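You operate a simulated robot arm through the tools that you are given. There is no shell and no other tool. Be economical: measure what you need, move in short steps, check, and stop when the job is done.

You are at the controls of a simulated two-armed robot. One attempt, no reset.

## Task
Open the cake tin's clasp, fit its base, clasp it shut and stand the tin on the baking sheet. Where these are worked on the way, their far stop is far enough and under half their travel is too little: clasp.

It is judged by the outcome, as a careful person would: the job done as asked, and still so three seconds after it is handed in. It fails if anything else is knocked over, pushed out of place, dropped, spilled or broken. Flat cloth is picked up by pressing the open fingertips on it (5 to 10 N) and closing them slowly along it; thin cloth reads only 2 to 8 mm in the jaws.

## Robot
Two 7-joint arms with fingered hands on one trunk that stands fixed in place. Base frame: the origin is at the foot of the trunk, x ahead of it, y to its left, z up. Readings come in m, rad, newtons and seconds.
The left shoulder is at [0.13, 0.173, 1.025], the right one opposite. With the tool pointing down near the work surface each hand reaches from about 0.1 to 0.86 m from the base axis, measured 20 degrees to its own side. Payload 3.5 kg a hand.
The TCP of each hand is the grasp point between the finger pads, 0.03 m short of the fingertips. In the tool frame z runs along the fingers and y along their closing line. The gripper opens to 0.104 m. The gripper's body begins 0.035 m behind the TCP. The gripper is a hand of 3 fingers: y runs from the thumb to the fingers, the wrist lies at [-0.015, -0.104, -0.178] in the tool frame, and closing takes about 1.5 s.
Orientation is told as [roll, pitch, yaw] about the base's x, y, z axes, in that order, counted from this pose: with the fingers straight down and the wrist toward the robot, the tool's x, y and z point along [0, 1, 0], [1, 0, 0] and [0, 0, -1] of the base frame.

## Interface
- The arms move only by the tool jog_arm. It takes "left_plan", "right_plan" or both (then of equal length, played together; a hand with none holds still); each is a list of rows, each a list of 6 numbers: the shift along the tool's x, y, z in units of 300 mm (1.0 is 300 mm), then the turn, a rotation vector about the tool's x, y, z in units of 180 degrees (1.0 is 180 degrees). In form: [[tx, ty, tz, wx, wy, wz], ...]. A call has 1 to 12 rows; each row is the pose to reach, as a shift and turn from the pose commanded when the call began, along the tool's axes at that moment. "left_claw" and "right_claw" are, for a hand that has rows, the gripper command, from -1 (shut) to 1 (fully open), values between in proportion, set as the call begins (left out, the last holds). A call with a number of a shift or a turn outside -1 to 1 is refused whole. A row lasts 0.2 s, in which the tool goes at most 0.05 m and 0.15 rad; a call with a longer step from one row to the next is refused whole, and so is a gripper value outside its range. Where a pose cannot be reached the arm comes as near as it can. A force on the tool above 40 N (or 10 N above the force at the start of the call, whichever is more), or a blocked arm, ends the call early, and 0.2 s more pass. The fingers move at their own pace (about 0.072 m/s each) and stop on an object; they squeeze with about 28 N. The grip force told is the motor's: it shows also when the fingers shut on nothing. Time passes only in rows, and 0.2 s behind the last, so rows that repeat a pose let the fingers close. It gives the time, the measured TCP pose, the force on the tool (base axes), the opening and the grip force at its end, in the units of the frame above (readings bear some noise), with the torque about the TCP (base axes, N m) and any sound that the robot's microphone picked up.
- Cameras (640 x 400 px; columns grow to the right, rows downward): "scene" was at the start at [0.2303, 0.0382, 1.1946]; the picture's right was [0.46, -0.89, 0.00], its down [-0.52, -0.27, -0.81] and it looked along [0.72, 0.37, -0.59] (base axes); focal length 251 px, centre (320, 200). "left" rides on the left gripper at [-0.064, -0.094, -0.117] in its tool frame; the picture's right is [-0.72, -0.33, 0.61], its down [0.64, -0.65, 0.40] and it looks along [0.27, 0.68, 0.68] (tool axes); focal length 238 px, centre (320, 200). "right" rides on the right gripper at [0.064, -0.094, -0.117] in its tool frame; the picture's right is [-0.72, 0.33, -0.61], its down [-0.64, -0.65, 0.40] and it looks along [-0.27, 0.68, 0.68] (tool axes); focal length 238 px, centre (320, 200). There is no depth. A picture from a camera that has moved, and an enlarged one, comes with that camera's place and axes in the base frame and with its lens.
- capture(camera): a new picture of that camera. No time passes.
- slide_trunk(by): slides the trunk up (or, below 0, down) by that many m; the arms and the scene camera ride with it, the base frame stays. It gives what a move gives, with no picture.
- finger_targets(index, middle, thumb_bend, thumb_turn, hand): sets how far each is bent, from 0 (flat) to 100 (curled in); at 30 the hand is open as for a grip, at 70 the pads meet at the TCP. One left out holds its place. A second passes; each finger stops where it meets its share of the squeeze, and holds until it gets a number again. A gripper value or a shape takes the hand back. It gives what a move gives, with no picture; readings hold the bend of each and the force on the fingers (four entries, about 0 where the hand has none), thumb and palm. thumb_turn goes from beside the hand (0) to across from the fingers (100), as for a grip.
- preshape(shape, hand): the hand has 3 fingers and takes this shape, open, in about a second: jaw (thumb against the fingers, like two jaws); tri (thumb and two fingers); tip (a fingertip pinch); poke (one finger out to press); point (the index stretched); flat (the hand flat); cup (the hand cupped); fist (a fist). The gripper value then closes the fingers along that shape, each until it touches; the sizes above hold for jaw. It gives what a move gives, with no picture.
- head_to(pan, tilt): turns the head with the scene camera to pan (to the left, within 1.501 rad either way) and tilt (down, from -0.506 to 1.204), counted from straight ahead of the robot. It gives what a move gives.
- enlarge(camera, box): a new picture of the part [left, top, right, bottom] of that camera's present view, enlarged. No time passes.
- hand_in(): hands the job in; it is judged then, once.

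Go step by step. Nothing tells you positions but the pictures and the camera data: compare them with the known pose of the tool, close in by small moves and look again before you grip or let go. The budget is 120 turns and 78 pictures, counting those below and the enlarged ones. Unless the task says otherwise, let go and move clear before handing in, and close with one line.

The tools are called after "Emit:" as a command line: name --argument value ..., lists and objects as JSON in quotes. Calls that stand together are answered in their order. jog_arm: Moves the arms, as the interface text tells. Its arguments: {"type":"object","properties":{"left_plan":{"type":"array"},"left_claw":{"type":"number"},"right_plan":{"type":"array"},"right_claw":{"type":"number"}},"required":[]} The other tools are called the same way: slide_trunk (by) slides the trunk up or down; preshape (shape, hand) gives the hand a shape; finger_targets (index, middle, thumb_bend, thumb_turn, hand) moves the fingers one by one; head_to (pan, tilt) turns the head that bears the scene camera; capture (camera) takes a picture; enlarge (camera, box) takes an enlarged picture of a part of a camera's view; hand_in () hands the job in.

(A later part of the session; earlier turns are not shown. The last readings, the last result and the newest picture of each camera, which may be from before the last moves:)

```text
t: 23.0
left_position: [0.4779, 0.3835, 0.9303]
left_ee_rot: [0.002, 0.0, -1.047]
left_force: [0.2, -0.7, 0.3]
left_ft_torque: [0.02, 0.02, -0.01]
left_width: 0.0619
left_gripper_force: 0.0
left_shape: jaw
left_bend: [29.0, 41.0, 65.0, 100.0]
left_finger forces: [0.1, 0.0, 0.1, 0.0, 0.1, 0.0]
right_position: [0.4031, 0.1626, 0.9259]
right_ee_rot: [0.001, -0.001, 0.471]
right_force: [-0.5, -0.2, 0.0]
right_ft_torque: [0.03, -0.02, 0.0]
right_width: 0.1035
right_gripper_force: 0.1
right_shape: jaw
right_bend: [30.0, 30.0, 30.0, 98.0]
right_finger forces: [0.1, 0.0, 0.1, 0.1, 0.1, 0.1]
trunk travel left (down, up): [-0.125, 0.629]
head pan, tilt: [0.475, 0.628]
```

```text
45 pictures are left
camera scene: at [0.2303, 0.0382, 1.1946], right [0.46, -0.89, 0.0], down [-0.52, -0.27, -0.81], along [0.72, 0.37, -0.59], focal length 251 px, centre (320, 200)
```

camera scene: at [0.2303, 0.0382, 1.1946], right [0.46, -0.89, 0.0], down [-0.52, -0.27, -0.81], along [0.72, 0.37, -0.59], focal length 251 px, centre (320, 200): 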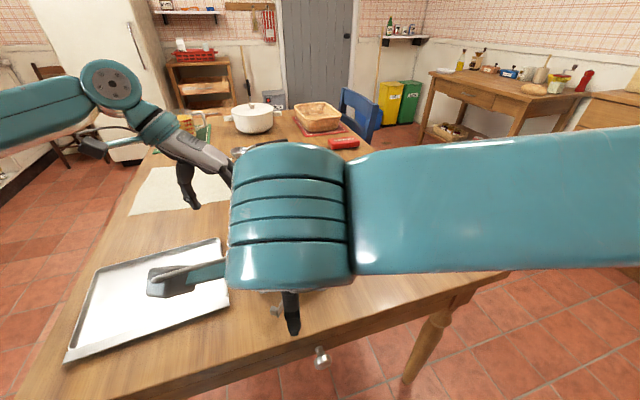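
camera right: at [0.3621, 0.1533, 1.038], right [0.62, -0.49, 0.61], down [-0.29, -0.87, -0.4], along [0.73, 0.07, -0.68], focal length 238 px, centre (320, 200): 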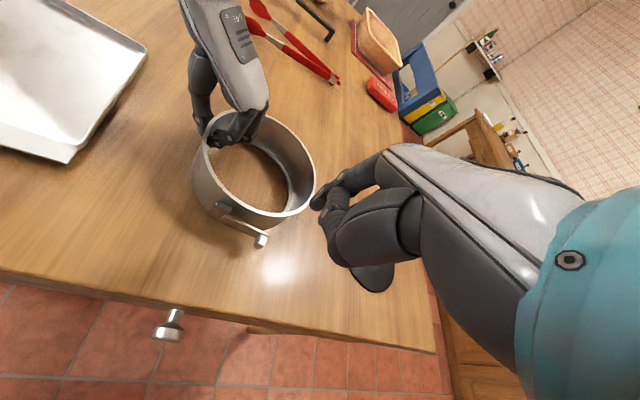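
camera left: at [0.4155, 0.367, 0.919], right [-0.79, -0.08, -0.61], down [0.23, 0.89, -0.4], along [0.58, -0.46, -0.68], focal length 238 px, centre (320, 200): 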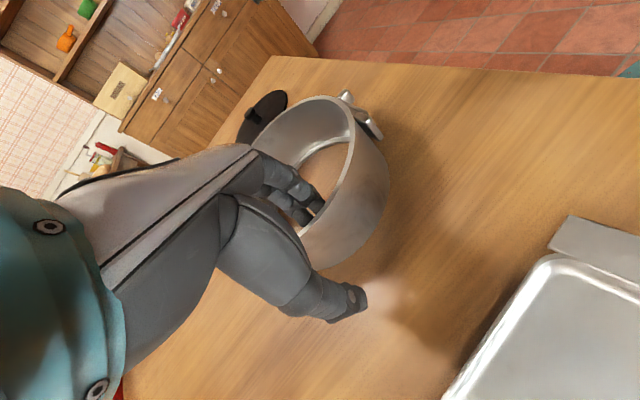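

I'll move the right hand (open jaw) above the base's knob, near (0.715, 0.05).

Emit:
jog_arm --right_plan '[[-0.1, 0.09, -0.05, 0, 0, 0], [-0.2, 0.18, -0.05, 0, 0, 0], [-0.3, 0.28, -0.05, 0, 0, 0], [-0.4, 0.37, -0.05, 0, 0, 0], [-0.5, 0.47, -0.05, 0, 0, 0], [-0.6, 0.56, 0, 0, 0, 0], [-0.7, 0.65, 0.05, 0, 0, 0], [-0.812, 0.753, 0.1, 0, 0, 0], [-0.812, 0.753, 0.15, 0, 0, 0], [-0.812, 0.753, 0.15, 0, 0, 0]]'

Emit:
capture --camera "right"

Emit:
capture --camera "scene"

```text
t: 25.2
left_position: [0.4772, 0.3841, 0.9317]
left_ee_rot: [-0.001, 0.0, -1.047]
left_force: [0.1, 0.0, -0.7]
left_ft_torque: [0.03, 0.0, 0.01]
left_width: 0.0621
left_gripper_force: 0.0
left_shape: jaw
left_bend: [29.0, 41.0, 65.0, 100.0]
left_finger forces: [0.0, 0.1, 0.0, 0.0, 0.0, 0.1]
right_position: [0.7131, 0.0465, 0.8809]
right_ee_rot: [0.001, 0.0, 0.471]
right_force: [-0.3, 0.0, 0.6]
right_ft_torque: [0.03, 0.0, 0.02]
right_width: 0.104
right_gripper_force: 0.0
right_shape: jaw
right_bend: [30.0, 30.0, 30.0, 98.0]
right_finger forces: [0.0, 0.0, 0.0, 0.0, 0.1, 0.0]
trunk travel left (down, up): [-0.125, 0.629]
head pan, tilt: [0.475, 0.628]
```

```text
44 pictures are left
camera right: at [0.6021, 0.0603, 0.9996], right [0.62, -0.49, 0.61], down [-0.29, -0.87, -0.4], along [0.73, 0.07, -0.68], focal length 238 px, centre (320, 200)
```

right: 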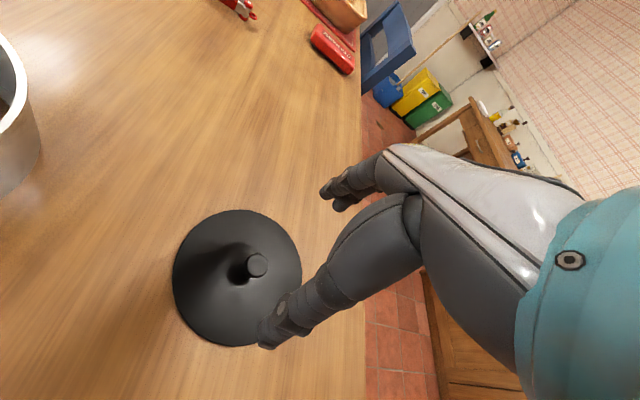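

```text
43 pictures are left
camera scene: at [0.2302, 0.0382, 1.1946], right [0.46, -0.89, 0.0], down [-0.52, -0.27, -0.81], along [0.72, 0.37, -0.59], focal length 251 px, centre (320, 200)
```

scene: 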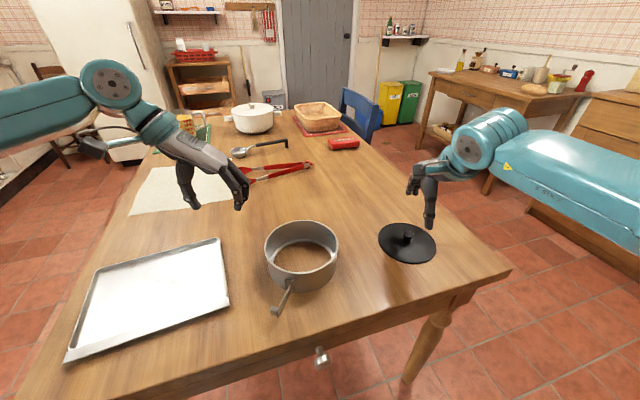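

The knob cap is at about (0.717, 0.051). I'll lower the hand around it and look before closing.

Emit:
jog_arm --right_plan '[[0.006, 0.018, 0.08, 0, 0, 0], [0.006, 0.018, 0.16, 0, 0, 0], [0.006, 0.018, 0.23, 0, 0, 0], [0.006, 0.018, 0.28, 0, 0, 0], [0.006, 0.018, 0.28, 0, 0, 0]]' --right_claw -0.2

Emit:
enlarge --camera "right" --box '[160, 120, 440, 380]'

Emit:
enlarge --camera "scene" --box '[360, 140, 500, 280]'

```text
t: 26.4
left_position: [0.4778, 0.3844, 0.9297]
left_ee_rot: [-0.001, 0.0, -1.048]
left_force: [0.8, 0.7, -0.3]
left_ft_torque: [-0.03, -0.01, 0.03]
left_width: 0.062
left_gripper_force: 0.0
left_shape: jaw
left_bend: [29.0, 41.0, 65.0, 100.0]
left_finger forces: [0.0, 0.0, 0.1, 0.1, 0.0, 0.0]
right_position: [0.7186, 0.0503, 0.7959]
right_ee_rot: [-0.001, -0.001, 0.47]
right_force: [-0.4, 0.2, 0.1]
right_ft_torque: [-0.01, -0.01, 0.0]
right_width: 0.0419
right_gripper_force: 0.2
right_shape: jaw
right_bend: [74.0, 49.0, 72.0, 100.0]
right_finger forces: [0.0, 0.0, 0.0, 0.0, 0.0, 0.1]
trunk travel left (down, up): [-0.125, 0.629]
head pan, tilt: [0.475, 0.628]
```

```text
1.54 times, centred on (300, 250) of right
camera zoom: at [0.606, 0.0647, 0.9143], right [0.62, -0.49, 0.61], down [-0.29, -0.87, -0.4], along [0.73, 0.07, -0.68], focal length 367 px, centre (351, 123)
```

zoom: 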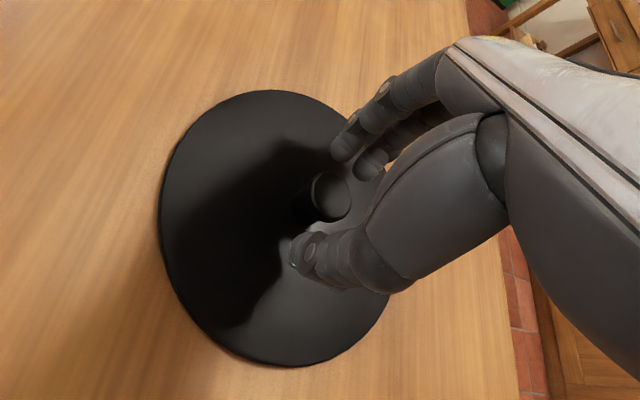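

```text
2.86 times, centred on (430, 210) of scene
camera zoom: at [0.2302, 0.0382, 1.1946], right [0.46, -0.89, 0.0], down [-0.52, -0.27, -0.81], along [0.72, 0.37, -0.59], focal length 718 px, centre (6, 171)
```

zoom: 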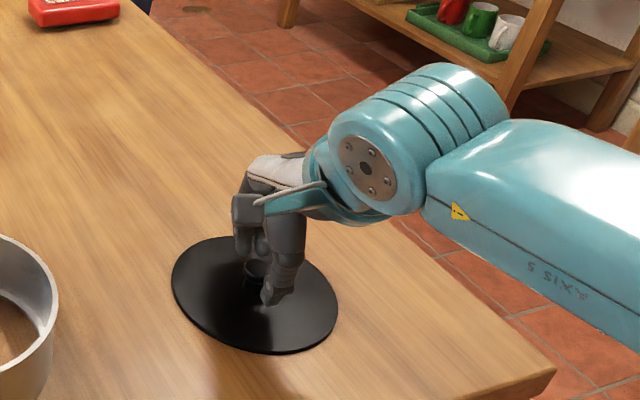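

The knob is centred between thumb and fingers. I'll lower 6 mm and close.

Emit:
jog_arm --right_plan '[[0, 0, 0.02, 0, 0, 0], [0, 0, 0.02, 0, 0, 0]]'

Emit:
jog_arm --right_plan '[[0, 0, 0, 0, 0, 0], [0, 0, 0, 0, 0, 0], [0, 0, 0, 0, 0, 0], [0, 0, 0, 0, 0, 0], [0, 0, 0, 0, 0, 0], [0, 0, 0, 0, 0, 0]]' --right_claw -1

Emit:
enlarge --camera "right" --box '[160, 120, 440, 380]'

```text
t: 27.0
left_position: [0.4761, 0.3833, 0.9295]
left_ee_rot: [0.001, 0.0, -1.048]
left_force: [-0.1, 0.0, -0.3]
left_ft_torque: [-0.01, 0.01, 0.01]
left_width: 0.0621
left_gripper_force: 0.1
left_shape: jaw
left_bend: [29.0, 41.0, 65.0, 100.0]
left_finger forces: [0.0, 0.0, 0.0, 0.1, 0.0, 0.1]
right_position: [0.717, 0.05, 0.7892]
right_ee_rot: [0.0, 0.0, 0.47]
right_force: [0.7, 0.0, 0.0]
right_ft_torque: [0.06, 0.0, 0.0]
right_width: 0.0418
right_gripper_force: 0.0
right_shape: jaw
right_bend: [74.0, 49.0, 72.0, 100.0]
right_finger forces: [0.1, 0.0, 0.0, 0.1, 0.0, 0.0]
trunk travel left (down, up): [-0.125, 0.629]
head pan, tilt: [0.475, 0.628]
```

```text
t: 28.4
left_position: [0.4779, 0.384, 0.9303]
left_ee_rot: [0.0, 0.0, -1.047]
left_force: [-0.2, -0.4, -0.3]
left_ft_torque: [0.04, 0.0, -0.04]
left_width: 0.0622
left_gripper_force: 0.0
left_shape: jaw
left_bend: [29.0, 41.0, 65.0, 100.0]
left_finger forces: [0.0, 0.0, 0.0, 0.0, 0.1, 0.0]
right_position: [0.7186, 0.0506, 0.7904]
right_ee_rot: [0.002, 0.0, 0.472]
right_force: [0.5, -0.5, -0.1]
right_ft_torque: [0.08, -0.04, 0.0]
right_width: 0.0113
right_gripper_force: 27.9
right_shape: jaw
right_bend: [73.0, 71.0, 76.0, 100.0]
right_finger forces: [16.5, 4.9, 0.1, 0.0, 20.3, 0.0]
trunk travel left (down, up): [-0.125, 0.629]
head pan, tilt: [0.475, 0.628]
```

```text
1.54 times, centred on (300, 250) of right
camera zoom: at [0.6059, 0.0647, 0.9088], right [0.62, -0.49, 0.61], down [-0.29, -0.87, -0.4], along [0.73, 0.07, -0.68], focal length 367 px, centre (351, 123)
```

zoom: 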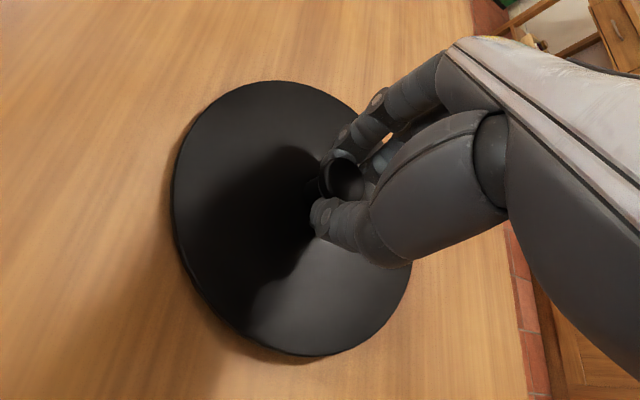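

Gripped on the stem under the cap. I'll lift and check that the disc hangs level.

Emit:
jog_arm --right_plan '[[0, 0, -0.05, 0, 0, 0], [0, 0, -0.15, 0, 0, 0], [0, 0, -0.28, 0, 0, 0], [0, 0, -0.4, 0, 0, 0], [0, 0, -0.4, 0, 0, 0]]'

Emit:
enlarge --camera "right" --box '[160, 120, 440, 380]'

Emit:
capture --camera "scene"

```text
t: 29.6
left_position: [0.4773, 0.3826, 0.931]
left_ee_rot: [0.0, 0.001, -1.046]
left_force: [-0.8, 0.5, 0.3]
left_ft_torque: [-0.03, 0.0, 0.01]
left_width: 0.0621
left_gripper_force: 0.1
left_shape: jaw
left_bend: [29.0, 41.0, 65.0, 100.0]
left_finger forces: [0.0, 0.0, 0.0, 0.0, 0.0, 0.1]
right_position: [0.7165, 0.0515, 0.911]
right_ee_rot: [0.0, 0.0, 0.472]
right_force: [0.4, 0.1, -1.2]
right_ft_torque: [-0.01, 0.01, 0.04]
right_width: 0.0113
right_gripper_force: 28.0
right_shape: jaw
right_bend: [73.0, 71.0, 76.0, 100.0]
right_finger forces: [17.5, 4.7, 0.0, 0.0, 19.9, 0.0]
trunk travel left (down, up): [-0.125, 0.629]
head pan, tilt: [0.475, 0.628]
```

```text
1.54 times, centred on (300, 250) of right
camera zoom: at [0.6055, 0.0666, 1.0295], right [0.62, -0.49, 0.61], down [-0.29, -0.87, -0.4], along [0.73, 0.07, -0.68], focal length 367 px, centre (351, 123)
```

zoom: 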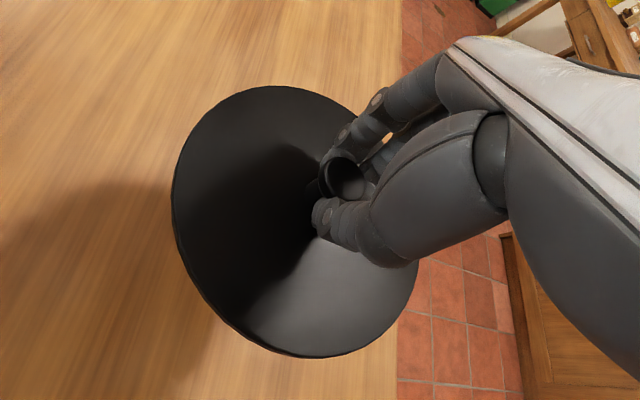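

```text
38 pictures are left
camera scene: at [0.2304, 0.0382, 1.1945], right [0.46, -0.89, 0.0], down [-0.52, -0.27, -0.81], along [0.72, 0.37, -0.59], focal length 251 px, centre (320, 200)
```

scene: 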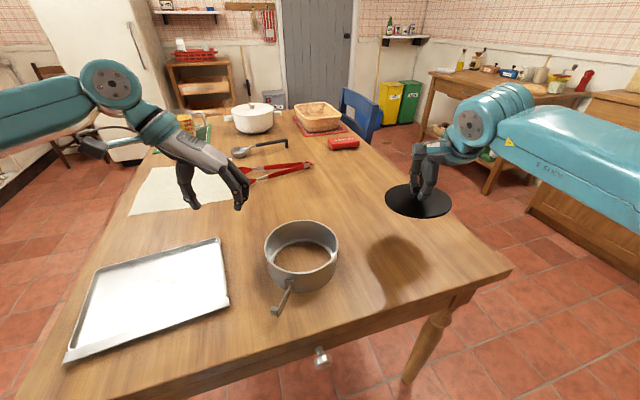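

The disc hangs level. Before carrying it over I'll measure the ring's present position.

Emit:
enlarge --camera "scene" --box '[240, 200, 370, 320]'

Emit:
capture --camera "left"

```text
3.33 times, centred on (305, 260) of scene
camera zoom: at [0.2304, 0.0382, 1.1945], right [0.46, -0.89, 0.0], down [-0.52, -0.27, -0.81], along [0.72, 0.37, -0.59], focal length 837 px, centre (370, 0)
```

zoom: 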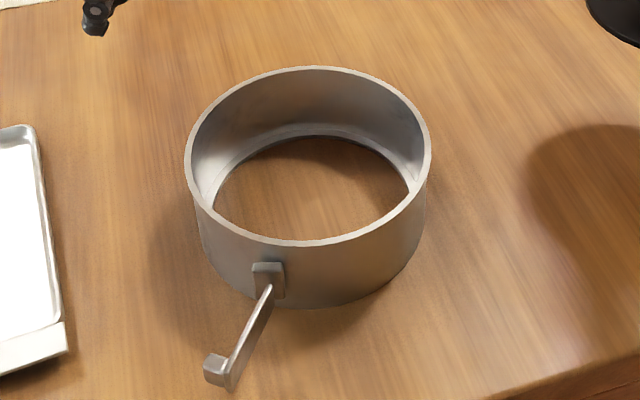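

```text
36 pictures are left
camera left: at [0.3767, 0.4349, 1.0459], right [-0.79, -0.08, -0.61], down [0.23, 0.89, -0.4], along [0.57, -0.46, -0.68], focal length 238 px, centre (320, 200)
```

left: 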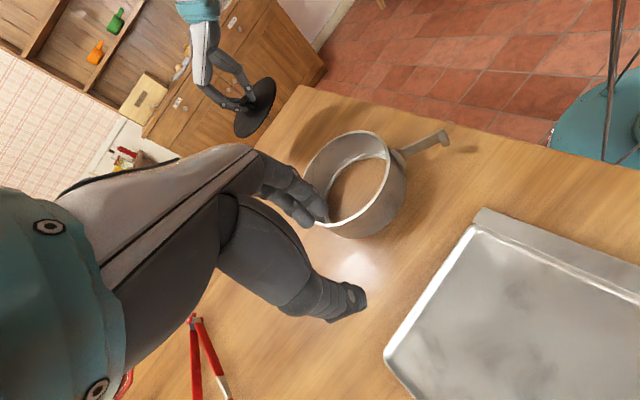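

Ring centre about (0.549, 0.246), rim near z ≈ 0.805. I'll carry the disc over it, staying above the rim, and look.

Emit:
jog_arm --right_plan '[[0.1, -0.03, 0, 0, 0, 0], [0.22, -0.06, 0, 0, 0, 0], [0.34, -0.09, 0, 0, 0, 0], [0.46, -0.12, 0, 0, 0, 0], [0.58, -0.15, 0, 0, 0, 0], [0.7, -0.175, 0, 0, 0, 0], [0.78, -0.19, 0, 0, 0, 0], [0.831, -0.203, 0.06, 0, 0, 0], [0.831, -0.203, 0.12, 0, 0, 0], [0.831, -0.203, 0.12, 0, 0, 0]]'

Emit:
enlarge --camera "scene" --box '[220, 170, 380, 320]'

Emit:
enlarge --camera "left" --box '[230, 70, 450, 290]'

Emit:
enlarge --camera "right" --box '[160, 120, 440, 380]'

```text
t: 31.8
left_position: [0.4783, 0.3839, 0.93]
left_ee_rot: [0.001, 0.0, -1.047]
left_force: [0.4, -0.6, -0.6]
left_ft_torque: [0.03, 0.04, 0.01]
left_width: 0.0622
left_gripper_force: 0.0
left_shape: jaw
left_bend: [29.0, 41.0, 65.0, 100.0]
left_finger forces: [0.1, 0.1, 0.1, 0.0, 0.0, 0.0]
right_position: [0.553, 0.2374, 0.8794]
right_ee_rot: [0.0, 0.0, 0.469]
right_force: [-0.6, -0.4, -1.5]
right_ft_torque: [-0.04, 0.0, -0.02]
right_width: 0.0112
right_gripper_force: 28.5
right_shape: jaw
right_bend: [73.0, 71.0, 76.0, 100.0]
right_finger forces: [17.4, 4.8, 0.0, 0.1, 20.1, 0.0]
right hand out of reach, approached as far as the arm can: row 8, 9, 10
trunk travel left (down, up): [-0.125, 0.629]
head pan, tilt: [0.475, 0.628]
```

```text
2.67 times, centred on (300, 245) of scene
camera zoom: at [0.2304, 0.0385, 1.1946], right [0.46, -0.89, 0.0], down [-0.52, -0.27, -0.81], along [0.72, 0.37, -0.59], focal length 670 px, centre (373, 80)
```

zoom: 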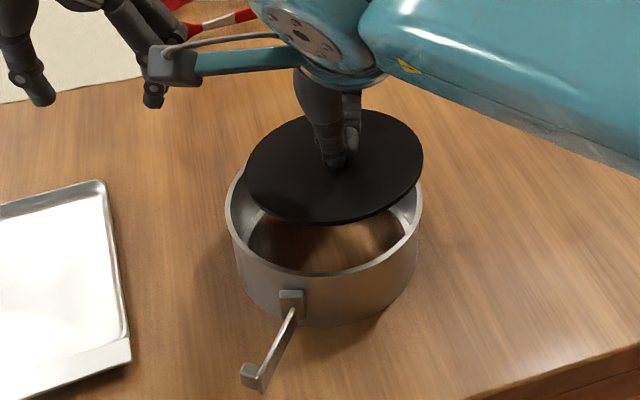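

```text
1.82 times, centred on (340, 180) of left
camera zoom: at [0.3767, 0.4351, 1.0459], right [-0.79, -0.08, -0.61], down [0.23, 0.89, -0.4], along [0.57, -0.46, -0.68], focal length 433 px, centre (284, 236)
```

zoom: 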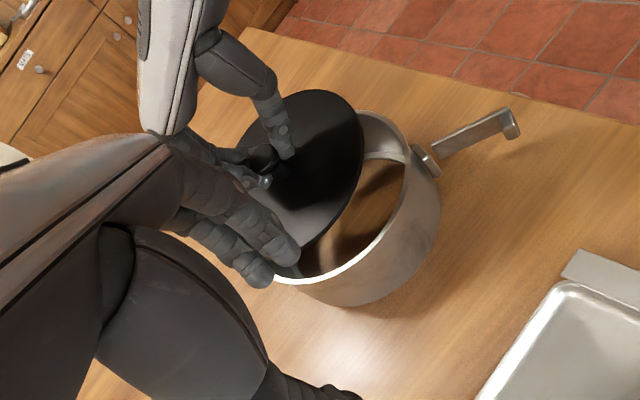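

```text
1.54 times, centred on (300, 250) of right
camera zoom: at [0.4402, 0.2519, 0.9965], right [0.62, -0.49, 0.61], down [-0.29, -0.87, -0.4], along [0.73, 0.07, -0.68], focal length 367 px, centre (351, 123)
```

zoom: 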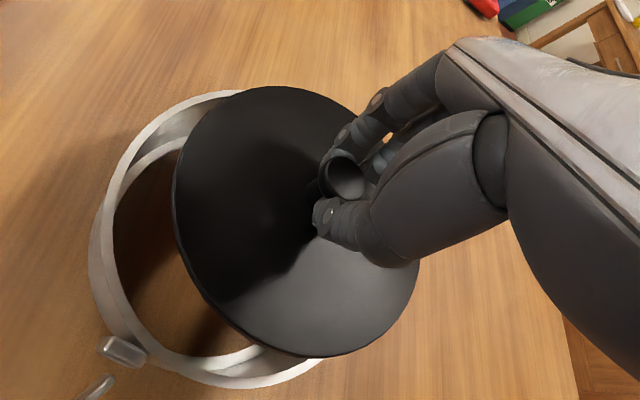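

The disc is centred on the TCP, about 9 mm short of the ring centre because of a reach limit at this yaw. I'll turn the hand further in yaw, which frees the wrist, and see where it settles.

Emit:
jog_arm --right_plan '[[0, 0, 0, 0, 0, -0.04], [0, 0, 0, 0, 0, -0.08], [0, 0, 0, 0, 0, -0.12], [0, 0, 0, 0, 0, -0.15], [0, 0, 0, 0, 0, -0.15]]'

```text
t: 33.0
left_position: [0.4771, 0.3831, 0.9302]
left_ee_rot: [0.0, 0.0, -1.049]
left_force: [-0.1, 0.3, 0.7]
left_ft_torque: [0.03, 0.02, 0.01]
left_width: 0.062
left_gripper_force: 0.1
left_shape: jaw
left_bend: [29.0, 41.0, 65.0, 100.0]
left_finger forces: [0.0, 0.0, 0.0, 0.0, 0.0, 0.0]
right_position: [0.5511, 0.2375, 0.8785]
right_ee_rot: [0.0, 0.0, 0.942]
right_force: [0.7, -0.4, -1.5]
right_ft_torque: [0.0, 0.0, -0.02]
right_width: 0.0112
right_gripper_force: 27.7
right_shape: jaw
right_bend: [73.0, 71.0, 76.0, 100.0]
right_finger forces: [17.5, 4.7, 0.1, 0.0, 20.1, 0.1]
trunk travel left (down, up): [-0.125, 0.629]
head pan, tilt: [0.475, 0.628]
```

That freed it. Now I'll shift to the ring centre, lower to just above the rim, and look.

Emit:
jog_arm --right_plan '[[0.022, 0.019, 0, 0, 0, 0], [0.022, 0.019, 0.03, 0, 0, 0], [0.022, 0.019, 0.06, 0, 0, 0], [0.022, 0.019, 0.08, 0, 0, 0], [0.022, 0.019, 0.08, 0, 0, 0]]'

Emit:
enlarge --camera "scene" --box '[240, 190, 370, 310]'

Emit:
enlarge --camera "right" --box '[140, 100, 420, 380]'

```text
t: 34.2
left_position: [0.478, 0.3851, 0.9302]
left_ee_rot: [-0.001, 0.001, -1.047]
left_force: [0.2, -0.1, 0.6]
left_ft_torque: [0.04, -0.04, -0.04]
left_width: 0.062
left_gripper_force: 0.0
left_shape: jaw
left_bend: [29.0, 41.0, 65.0, 100.0]
left_finger forces: [0.0, 0.1, 0.0, 0.1, 0.0, 0.1]
right_position: [0.5499, 0.2458, 0.8546]
right_ee_rot: [-0.002, -0.002, 0.944]
right_force: [0.8, -0.5, 0.2]
right_ft_torque: [0.05, 0.0, -0.04]
right_width: 0.0113
right_gripper_force: 27.8
right_shape: jaw
right_bend: [73.0, 71.0, 76.0, 100.0]
right_finger forces: [16.9, 5.3, 0.0, 0.1, 20.2, 0.1]
trunk travel left (down, up): [-0.125, 0.629]
head pan, tilt: [0.475, 0.628]
```

```text
3.33 times, centred on (305, 250) of scene
camera zoom: at [0.2303, 0.0381, 1.1946], right [0.46, -0.89, 0.0], down [-0.52, -0.27, -0.81], along [0.72, 0.37, -0.59], focal length 837 px, centre (370, 33)
```

zoom: 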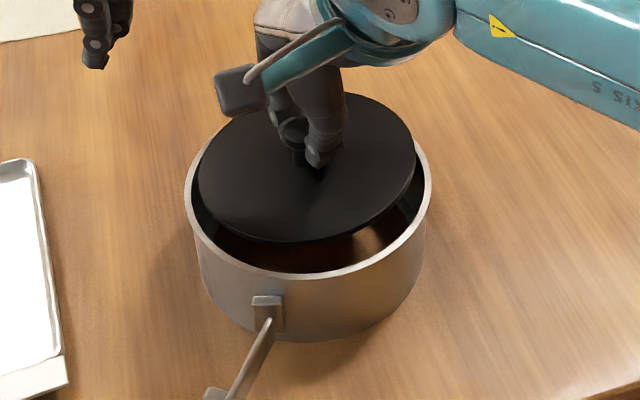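

```text
1.43 times, centred on (280, 240) of right
camera zoom: at [0.4441, 0.207, 0.9731], right [0.77, -0.16, 0.61], down [0.13, -0.9, -0.4], along [0.62, 0.4, -0.68], focal length 340 px, centre (377, 143)
```

zoom: 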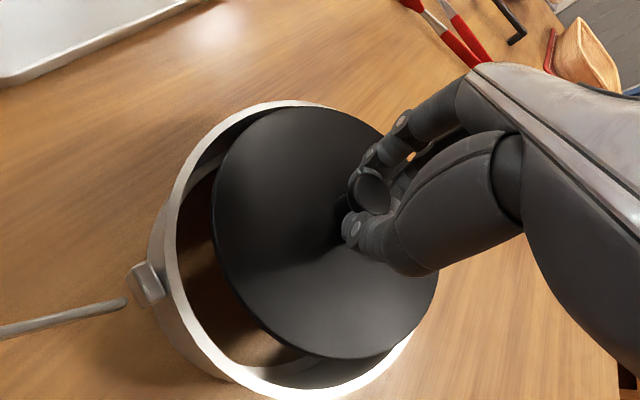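

Disc and ring centres agree within about 2–3 mm from both views. I'll lower slowly just below the rim and check force.

Emit:
jog_arm --right_plan '[[0, 0, 0.02, 0, 0, 0], [0, 0, 0.04, 0, 0, 0], [0, 0, 0.06, 0, 0, 0], [0, 0, 0.08, 0, 0, 0], [0, 0, 0.1, 0, 0, 0], [0, 0, 0.1, 0, 0, 0]]'

Emit:
enlarge --camera "scene" --box '[240, 190, 370, 310]'

```text
t: 35.6
left_position: [0.4776, 0.3847, 0.9295]
left_ee_rot: [0.001, 0.0, -1.047]
left_force: [-0.3, 0.7, 0.1]
left_ft_torque: [0.0, 0.0, 0.0]
left_width: 0.0621
left_gripper_force: 0.0
left_shape: jaw
left_bend: [29.0, 41.0, 65.0, 100.0]
left_finger forces: [0.0, 0.0, 0.0, 0.0, 0.0, 0.0]
right_position: [0.5503, 0.2449, 0.8247]
right_ee_rot: [0.0, 0.003, 0.943]
right_force: [0.6, 0.3, -0.4]
right_ft_torque: [0.0, 0.0, 0.01]
right_width: 0.0108
right_gripper_force: 28.5
right_shape: jaw
right_bend: [73.0, 71.0, 76.0, 100.0]
right_finger forces: [20.1, 0.1, 0.1, 0.0, 21.3, 0.0]
trunk travel left (down, up): [-0.125, 0.629]
head pan, tilt: [0.475, 0.628]
```

```text
3.33 times, centred on (305, 250) of scene
camera zoom: at [0.2303, 0.0382, 1.1945], right [0.46, -0.89, 0.0], down [-0.52, -0.27, -0.81], along [0.72, 0.37, -0.59], focal length 837 px, centre (370, 33)
```

zoom: 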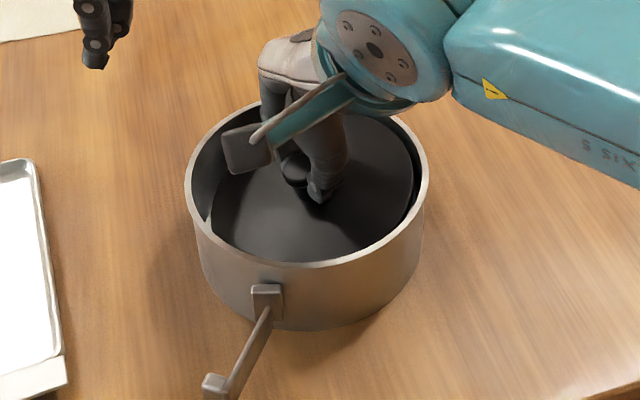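

The disc is inside the rim, but the ring seems nudged several millimetres away from the robot. I'll look from the hand cameras to see which wall the disc touches.

Emit:
enlarge --camera "right" --box '[140, 100, 420, 380]'

Emit:
enlarge --camera "left" --box '[230, 70, 450, 290]'

```text
1.43 times, centred on (280, 240) of right
camera zoom: at [0.4439, 0.207, 0.9422], right [0.77, -0.16, 0.61], down [0.13, -0.91, -0.4], along [0.62, 0.39, -0.68], focal length 340 px, centre (377, 143)
```

zoom: 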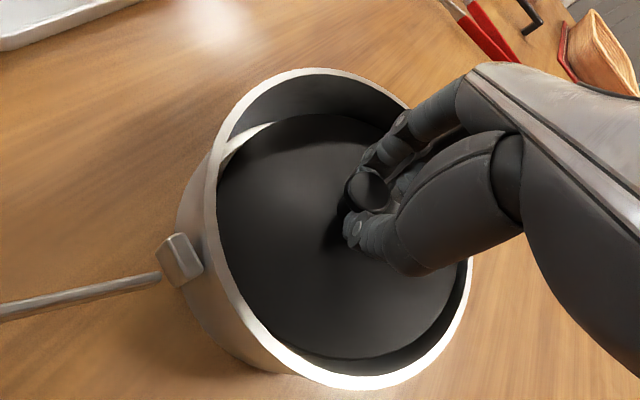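

```text
1.82 times, centred on (340, 180) of left
camera zoom: at [0.3766, 0.4348, 1.0459], right [-0.79, -0.08, -0.61], down [0.23, 0.89, -0.4], along [0.57, -0.46, -0.68], focal length 433 px, centre (284, 236)
```

zoom: 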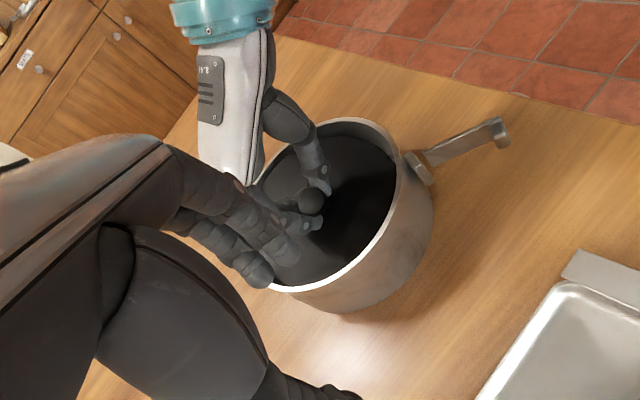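

The disc seems to touch the far (+x) wall. I'll shift 7 mm back toward the robot and lower further.

Emit:
jog_arm --right_plan '[[0.008, -0.008, 0, 0, 0, 0], [0.017, -0.016, 0, 0, 0, 0], [0.017, -0.016, 0.015, 0, 0, 0], [0.017, -0.016, 0.03, 0, 0, 0], [0.017, -0.016, 0.045, 0, 0, 0], [0.017, -0.016, 0.06, 0, 0, 0], [0.017, -0.016, 0.06, 0, 0, 0]]'

Emit:
enlarge --camera "right" --box '[140, 100, 420, 380]'

```text
t: 37.2
left_position: [0.4778, 0.3842, 0.9305]
left_ee_rot: [0.0, 0.001, -1.046]
left_force: [0.5, -0.3, -0.3]
left_ft_torque: [-0.02, 0.0, 0.0]
left_width: 0.0622
left_gripper_force: 0.1
left_shape: jaw
left_bend: [29.0, 41.0, 65.0, 100.0]
left_finger forces: [0.0, 0.1, 0.0, 0.1, 0.0, 0.0]
right_position: [0.5428, 0.2445, 0.8055]
right_ee_rot: [-0.001, 0.0, 0.943]
right_force: [-0.3, -1.1, -0.1]
right_ft_torque: [-0.01, 0.04, 0.03]
right_width: 0.0106
right_gripper_force: 28.1
right_shape: jaw
right_bend: [73.0, 71.0, 76.0, 100.0]
right_finger forces: [20.2, 0.0, 0.1, 0.1, 21.5, 0.1]
trunk travel left (down, up): [-0.125, 0.629]
head pan, tilt: [0.475, 0.628]
```

```text
1.43 times, centred on (280, 240) of right
camera zoom: at [0.4371, 0.2062, 0.9246], right [0.77, -0.16, 0.61], down [0.13, -0.9, -0.4], along [0.62, 0.39, -0.68], focal length 340 px, centre (377, 143)
```

zoom: 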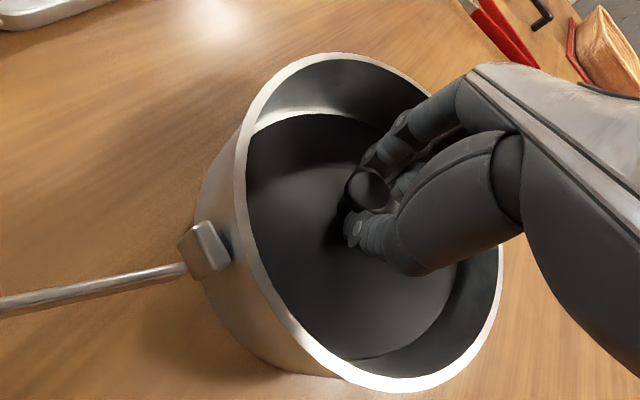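

Emit:
enlarge --camera "scene" --box '[240, 190, 370, 310]'

Emit:
enlarge --camera "left" --box '[270, 90, 430, 240]'

```text
3.33 times, centred on (305, 250) of scene
camera zoom: at [0.2303, 0.0382, 1.1946], right [0.46, -0.89, 0.0], down [-0.52, -0.27, -0.81], along [0.72, 0.37, -0.59], focal length 837 px, centre (370, 33)
```

zoom: 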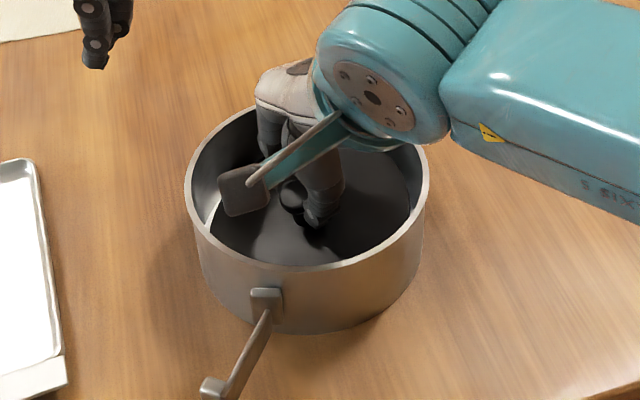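

```text
2.67 times, centred on (350, 165) of left
camera zoom: at [0.3766, 0.4349, 1.046], right [-0.79, -0.08, -0.61], down [0.23, 0.89, -0.4], along [0.57, -0.46, -0.68], focal length 636 px, centre (240, 293)
```

zoom: 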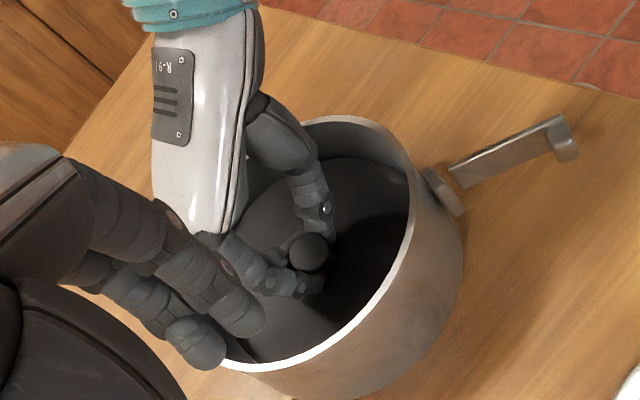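

It's going down cleanly. I'll lower the last bit onto the ledge, watching force.

Emit:
jog_arm --right_plan '[[0, 0, 0.01, 0, 0, 0], [0, 0, 0.02, 0, 0, 0], [0, 0, 0.03, 0, 0, 0], [0, 0, 0.03, 0, 0, 0]]'

```text
t: 38.2
left_position: [0.4771, 0.3842, 0.9303]
left_ee_rot: [-0.001, 0.0, -1.047]
left_force: [0.2, -0.6, 0.0]
left_ft_torque: [0.01, -0.02, 0.01]
left_width: 0.062
left_gripper_force: 0.1
left_shape: jaw
left_bend: [29.0, 41.0, 65.0, 100.0]
left_finger forces: [0.1, 0.1, 0.0, 0.0, 0.0, 0.0]
right_position: [0.544, 0.2434, 0.797]
right_ee_rot: [0.0, 0.0, 0.941]
right_force: [1.0, -0.3, 2.3]
right_ft_torque: [0.12, 0.05, -0.01]
right_width: 0.0106
right_gripper_force: 27.9
right_shape: jaw
right_bend: [73.0, 71.0, 76.0, 100.0]
right_finger forces: [20.4, 8.7, 0.1, 0.0, 22.0, 0.0]
trunk travel left (down, up): [-0.125, 0.629]
head pan, tilt: [0.475, 0.628]
```

Light contact: seated on the ledge. I'll release the knob and lift clear.

Emit:
jog_arm --right_plan '[[0, 0, 0, 0, 0, 0], [0, 0, 0, 0, 0, 0], [0, 0, 0, 0, 0, 0], [0, 0, 0, 0, 0, 0], [0, 0, -0.03, 0, 0, 0], [0, 0, -0.1, 0, 0, 0], [0, 0, -0.2, 0, 0, 0], [-0.05, -0.1, -0.33, 0, 0, 0], [-0.1, -0.2, -0.42, 0, 0, 0], [-0.15, -0.33, -0.45, 0, 0, 0]]' --right_claw -0.2

Emit:
enlarge --camera "scene" --box '[240, 190, 370, 310]'

Emit:
enlarge --camera "left" --box '[270, 90, 490, 270]'

```text
refused: row 8 steps farther than a row can; nothing moved
```

```text
3.33 times, centred on (305, 250) of scene
camera zoom: at [0.2303, 0.038, 1.1946], right [0.46, -0.89, 0.0], down [-0.52, -0.27, -0.81], along [0.72, 0.37, -0.59], focal length 837 px, centre (370, 33)
```

zoom: 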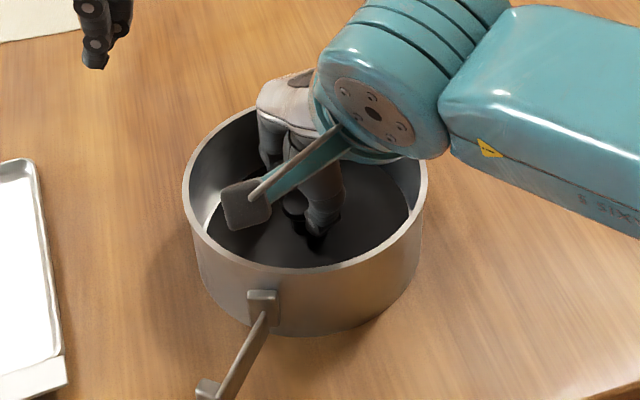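

```text
2.22 times, centred on (380, 180) of left
camera zoom: at [0.3766, 0.4347, 1.0461], right [-0.79, -0.08, -0.61], down [0.23, 0.89, -0.4], along [0.57, -0.46, -0.68], focal length 530 px, centre (187, 244)
```

zoom: 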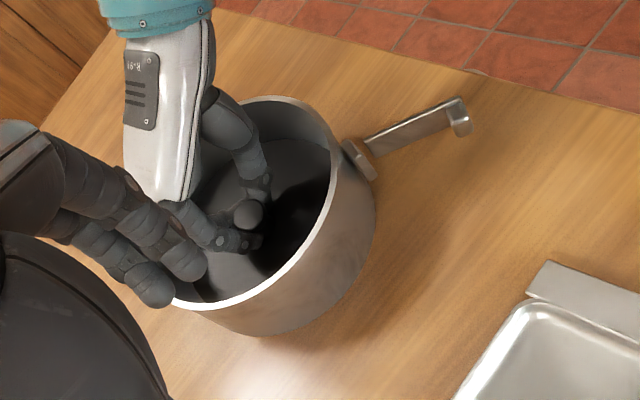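

The call was refused for too long a step; I'll repeat with shorter steps.

Emit:
jog_arm --right_plan '[[0, 0, 0, 0, 0, 0], [0, 0, 0, 0, 0, 0], [0, 0, 0, 0, 0, 0], [0, 0, 0, 0, 0, 0], [0, 0, -0.03, 0, 0, 0], [0, 0, -0.1, 0, 0, 0], [0, 0, -0.2, 0, 0, 0], [-0.02, -0.05, -0.3, 0, 0, 0], [-0.05, -0.15, -0.38, 0, 0, 0], [-0.1, -0.26, -0.42, 0, 0, 0], [-0.15, -0.38, -0.45, 0, 0, 0]]' --right_claw -0.2

Emit:
enlarge --camera "scene" --box '[240, 190, 370, 310]'

Emit:
enlarge --camera "left" --box '[270, 90, 490, 270]'

```text
t: 40.6
left_position: [0.4783, 0.3838, 0.9318]
left_ee_rot: [0.001, 0.001, -1.047]
left_force: [-0.4, -1.2, 0.2]
left_ft_torque: [0.04, 0.02, 0.0]
left_width: 0.0621
left_gripper_force: 0.1
left_shape: jaw
left_bend: [29.0, 41.0, 65.0, 100.0]
left_finger forces: [0.1, 0.1, 0.0, 0.0, 0.0, 0.0]
right_position: [0.513, 0.127, 0.933]
right_ee_rot: [0.0, 0.0, 0.941]
right_force: [0.3, 0.5, -0.1]
right_ft_torque: [0.0, -0.01, 0.0]
right_width: 0.0416
right_gripper_force: 0.0
right_shape: jaw
right_bend: [74.0, 49.0, 73.0, 100.0]
right_finger forces: [0.0, 0.0, 0.0, 0.1, 0.0, 0.1]
trunk travel left (down, up): [-0.125, 0.629]
head pan, tilt: [0.475, 0.628]
```

```text
3.33 times, centred on (305, 250) of scene
camera zoom: at [0.2301, 0.038, 1.1946], right [0.46, -0.89, 0.0], down [-0.52, -0.27, -0.81], along [0.72, 0.37, -0.59], focal length 837 px, centre (370, 33)
```

zoom: 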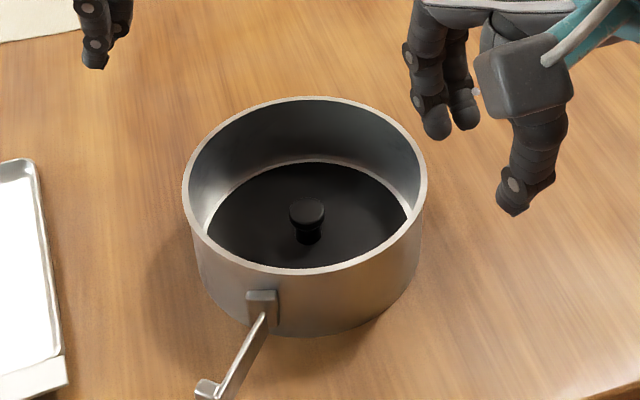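

```text
2.22 times, centred on (380, 180) of left
camera zoom: at [0.3764, 0.4347, 1.0462], right [-0.79, -0.08, -0.61], down [0.23, 0.89, -0.4], along [0.57, -0.46, -0.68], focal length 530 px, centre (187, 244)
```

zoom: 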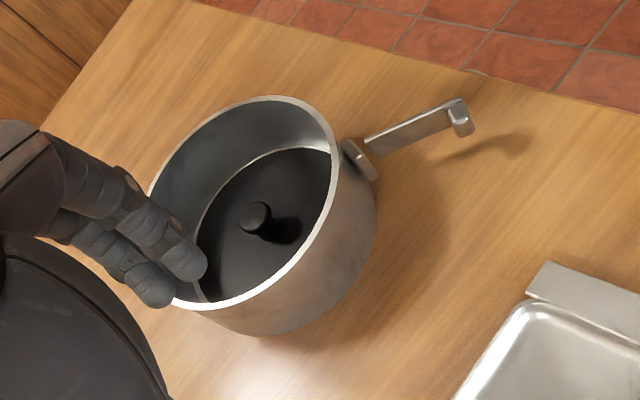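

The base is seated flat on the ledge. I'll regrip the ring wall with the left hand so I can close the clasp.

Emit:
jog_arm --left_plan '[[-0.004, 0.1, 0.02, 0, 0, 0], [-0.012, 0.2, 0.04, 0, 0, 0], [-0.012, 0.264, 0.08, 0, 0, 0], [-0.012, 0.264, 0.17, 0, 0, 0], [-0.012, 0.264, 0.25, 0, 0, 0], [-0.012, 0.264, 0.32, 0, 0, 0], [-0.012, 0.264, 0.38, 0, 0, 0], [-0.012, 0.264, 0.415, 0, 0, 0], [-0.012, 0.264, 0.415, 0, 0, 0]]'

Emit:
enlarge --camera "left" --box '[220, 70, 420, 340]'

```text
t: 42.6
left_position: [0.5155, 0.3141, 0.8053]
left_ee_rot: [-0.001, -0.001, -1.047]
left_force: [-1.0, -1.2, -0.5]
left_ft_torque: [0.01, 0.02, -0.04]
left_width: 0.0626
left_gripper_force: 0.1
left_shape: jaw
left_bend: [29.0, 41.0, 65.0, 100.0]
left_finger forces: [0.0, 0.0, 0.1, 0.0, 0.0, 0.1]
right_position: [0.5129, 0.127, 0.933]
right_ee_rot: [-0.001, 0.0, 0.942]
right_force: [-0.2, 0.4, -0.4]
right_ft_torque: [0.0, 0.01, 0.0]
right_width: 0.0413
right_gripper_force: 0.0
right_shape: jaw
right_bend: [74.0, 49.0, 73.0, 100.0]
right_finger forces: [0.0, 0.1, 0.0, 0.1, 0.1, 0.0]
trunk travel left (down, up): [-0.125, 0.629]
head pan, tilt: [0.475, 0.628]
```

```text
1.48 times, centred on (320, 205) of left
camera zoom: at [0.4131, 0.3644, 0.9208], right [-0.79, -0.08, -0.61], down [0.23, 0.89, -0.4], along [0.58, -0.46, -0.68], focal length 353 px, centre (320, 193)
```

zoom: 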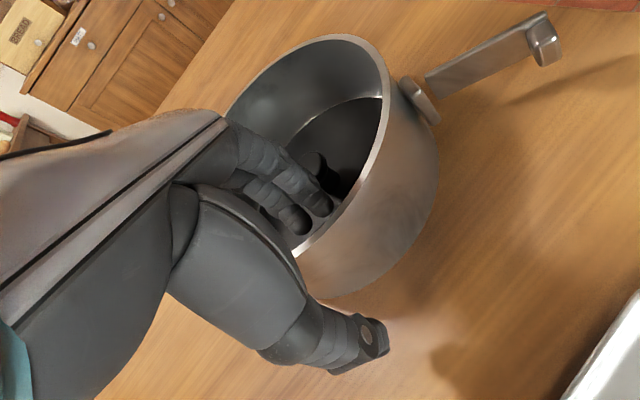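

The wall is between the left fingers. I'll close the left hand, and shape the right hand with the index out again.

Emit:
jog_arm --left_plan '[[0, 0, 0, 0, 0, 0], [0, 0, 0, 0, 0, 0], [0, 0, 0, 0, 0, 0], [0, 0, 0, 0, 0, 0], [0, 0, 0, 0, 0, 0], [0, 0, 0, 0, 0, 0], [0, 0, 0, 0, 0, 0], [0, 0, 0, 0, 0, 0]]' --left_claw -1

Emit:
preshape --hand "right" --shape "poke"

Emit:
finger_targets --hand "right" --index 55 --middle 100 --thumb_bend 100 --thumb_turn 100

```text
t: 44.4
left_position: [0.5141, 0.3134, 0.8049]
left_ee_rot: [0.0, -0.001, -1.048]
left_force: [-0.8, -0.3, 0.8]
left_ft_torque: [0.0, -0.03, -0.01]
left_width: 0.0002
left_gripper_force: 27.6
left_shape: jaw
left_bend: [70.0, 69.0, 69.0, 100.0]
left_finger forces: [16.8, 8.3, 0.1, 0.1, 24.5, 0.1]
right_position: [0.5137, 0.1258, 0.9336]
right_ee_rot: [0.001, 0.0, 0.943]
right_force: [1.2, -0.3, 0.0]
right_ft_torque: [0.03, 0.05, -0.01]
right_width: 0.0414
right_gripper_force: 0.1
right_shape: jaw
right_bend: [74.0, 49.0, 73.0, 100.0]
right_finger forces: [0.0, 0.0, 0.0, 0.0, 0.0, 0.1]
trunk travel left (down, up): [-0.125, 0.629]
head pan, tilt: [0.475, 0.628]
```

```text
t: 45.3
left_position: [0.5138, 0.3138, 0.8059]
left_ee_rot: [0.001, 0.0, -1.047]
left_force: [0.5, 0.0, -0.3]
left_ft_torque: [-0.05, 0.03, 0.0]
left_width: 0.0
left_gripper_force: 27.8
left_shape: jaw
left_bend: [70.0, 69.0, 69.0, 100.0]
left_finger forces: [16.7, 8.3, 0.1, 0.0, 24.5, 0.1]
right_position: [0.5129, 0.1262, 0.9335]
right_ee_rot: [0.0, -0.001, 0.943]
right_force: [-0.2, -0.1, 0.0]
right_ft_torque: [0.04, 0.0, 0.0]
right_width: 0.0
right_gripper_force: 0.0
right_shape: poke
right_bend: [70.0, 70.0, 100.0, 100.0]
right_finger forces: [0.0, 0.0, 0.0, 0.0, 0.1, 0.0]
trunk travel left (down, up): [-0.125, 0.629]
head pan, tilt: [0.475, 0.628]
```

```text
t: 46.3
left_position: [0.5138, 0.3131, 0.8047]
left_ee_rot: [0.0, 0.0, -1.047]
left_force: [0.9, -1.4, 0.7]
left_ft_torque: [-0.02, -0.01, -0.06]
left_width: 0.0001
left_gripper_force: 27.9
left_shape: jaw
left_bend: [70.0, 69.0, 69.0, 100.0]
left_finger forces: [16.7, 8.3, 0.1, 0.0, 24.7, 0.0]
right_position: [0.5122, 0.1259, 0.9338]
right_ee_rot: [0.0, 0.0, 0.944]
right_force: [-0.1, 0.3, 0.0]
right_ft_torque: [-0.01, 0.0, 0.01]
right_width: 0.0232
right_gripper_force: 0.1
right_shape: fingers
right_bend: [39.0, 100.0, 100.0, 100.0]
right_finger forces: [0.1, 0.1, 0.1, 0.1, 0.0, 0.0]
trunk travel left (down, up): [-0.125, 0.629]
head pan, tilt: [0.475, 0.628]
```

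The left hand holds the wall. Now I'll bring the right index above the far (+y) side of the open lever, keeping high.

Emit:
jog_arm --right_plan '[[0.1, 0.006, 0, 0, 0, 0], [0.2, 0.012, 0.0, 0, 0, 0], [0.3, 0.018, 0.05, 0, 0, 0], [0.4, 0.025, 0.1, 0, 0, 0], [0.478, 0.031, 0.16, 0, 0, 0], [0.478, 0.031, 0.19, 0, 0, 0], [0.478, 0.031, 0.19, 0, 0, 0]]'

Emit:
capture --camera "left"

Emit:
capture --camera "right"

```text
t: 47.9
left_position: [0.5135, 0.3135, 0.805]
left_ee_rot: [0.002, 0.0, -1.048]
left_force: [0.6, -0.9, 0.2]
left_ft_torque: [-0.02, 0.03, 0.02]
left_width: 0.0
left_gripper_force: 28.1
left_shape: jaw
left_bend: [70.0, 69.0, 69.0, 100.0]
left_finger forces: [16.7, 8.3, 0.0, 0.0, 25.1, 0.0]
right_position: [0.4018, 0.2184, 0.8753]
right_ee_rot: [-0.001, 0.0, 0.942]
right_force: [-1.1, -0.4, 0.1]
right_ft_torque: [-0.01, 0.04, -0.03]
right_width: 0.023
right_gripper_force: 0.0
right_shape: fingers
right_bend: [39.0, 100.0, 100.0, 100.0]
right_finger forces: [0.0, 0.0, 0.0, 0.0, 0.0, 0.0]
trunk travel left (down, up): [-0.125, 0.629]
head pan, tilt: [0.475, 0.628]
```

```text
19 pictures are left
camera left: at [0.4131, 0.3644, 0.9209], right [-0.79, -0.08, -0.61], down [0.23, 0.89, -0.4], along [0.57, -0.46, -0.68], focal length 238 px, centre (320, 200)
```

left: 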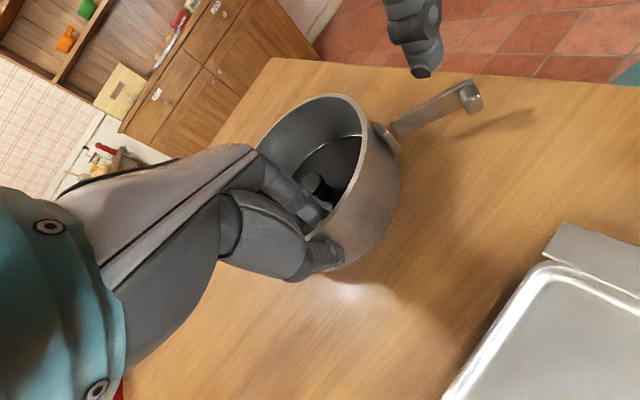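

```text
18 pictures are left
camera right: at [0.296, 0.1794, 0.9934], right [0.77, -0.16, 0.61], down [0.13, -0.9, -0.4], along [0.62, 0.4, -0.68], focal length 238 px, centre (320, 200)
```

right: 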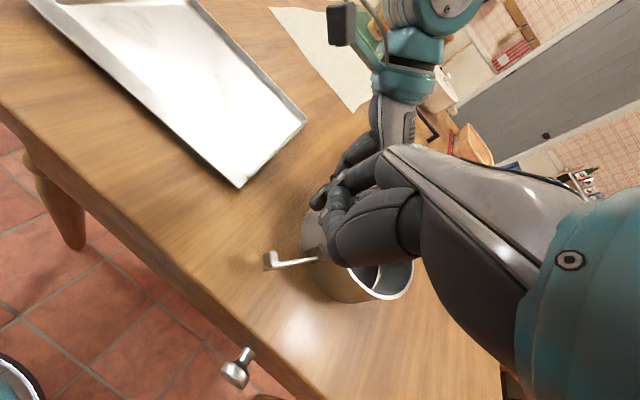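

The index tip is where predicted and the knob is at (0.4075, 0.228). I'll lower on the lever's +y side and sweep it back along the arc about the hinge.

Emit:
jog_arm --right_plan '[[0, 0, 0.1, 0, 0, 0], [0, 0, 0.2, 0, 0, 0], [-0.03, -0.04, 0.2, 0, 0, 0], [-0.054, -0.074, 0.2, 0, 0, 0], [-0.075, -0.098, 0.2, 0, 0, 0], [-0.092, -0.118, 0.2, 0, 0, 0], [-0.115, -0.131, 0.2, 0, 0, 0], [-0.137, -0.141, 0.2, 0, 0, 0], [-0.137, -0.141, 0.2, 0, 0, 0]]'

Emit:
enlarge --camera "left" --box '[290, 30, 510, 180]'

```text
t: 49.9
left_position: [0.5137, 0.3144, 0.8053]
left_ee_rot: [-0.001, 0.001, -1.046]
left_force: [-0.6, 0.3, -0.7]
left_ft_torque: [-0.05, 0.0, -0.01]
left_width: 0.0
left_gripper_force: 27.4
left_shape: jaw
left_bend: [70.0, 69.0, 69.0, 100.0]
left_finger forces: [16.8, 8.4, 0.1, 0.0, 25.1, 0.0]
right_position: [0.4105, 0.1602, 0.8166]
right_ee_rot: [0.0, 0.001, 0.942]
right_force: [-0.3, 0.4, -0.2]
right_ft_torque: [0.04, -0.01, 0.03]
right_width: 0.0229
right_gripper_force: 0.1
right_shape: fingers
right_bend: [39.0, 100.0, 100.0, 100.0]
right_finger forces: [0.4, 0.0, 0.0, 0.0, 0.0, 0.0]
trunk travel left (down, up): [-0.125, 0.629]
head pan, tilt: [0.475, 0.628]
```

```text
2.67 times, centred on (400, 105) of left
camera zoom: at [0.4131, 0.3644, 0.9209], right [-0.79, -0.08, -0.61], down [0.23, 0.89, -0.4], along [0.57, -0.46, -0.68], focal length 636 px, centre (107, 453)
```

zoom: 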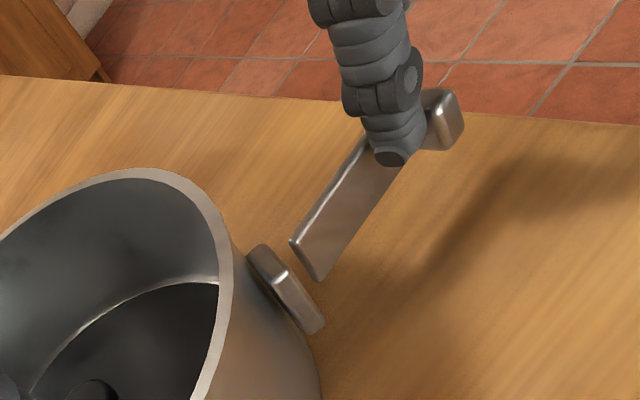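

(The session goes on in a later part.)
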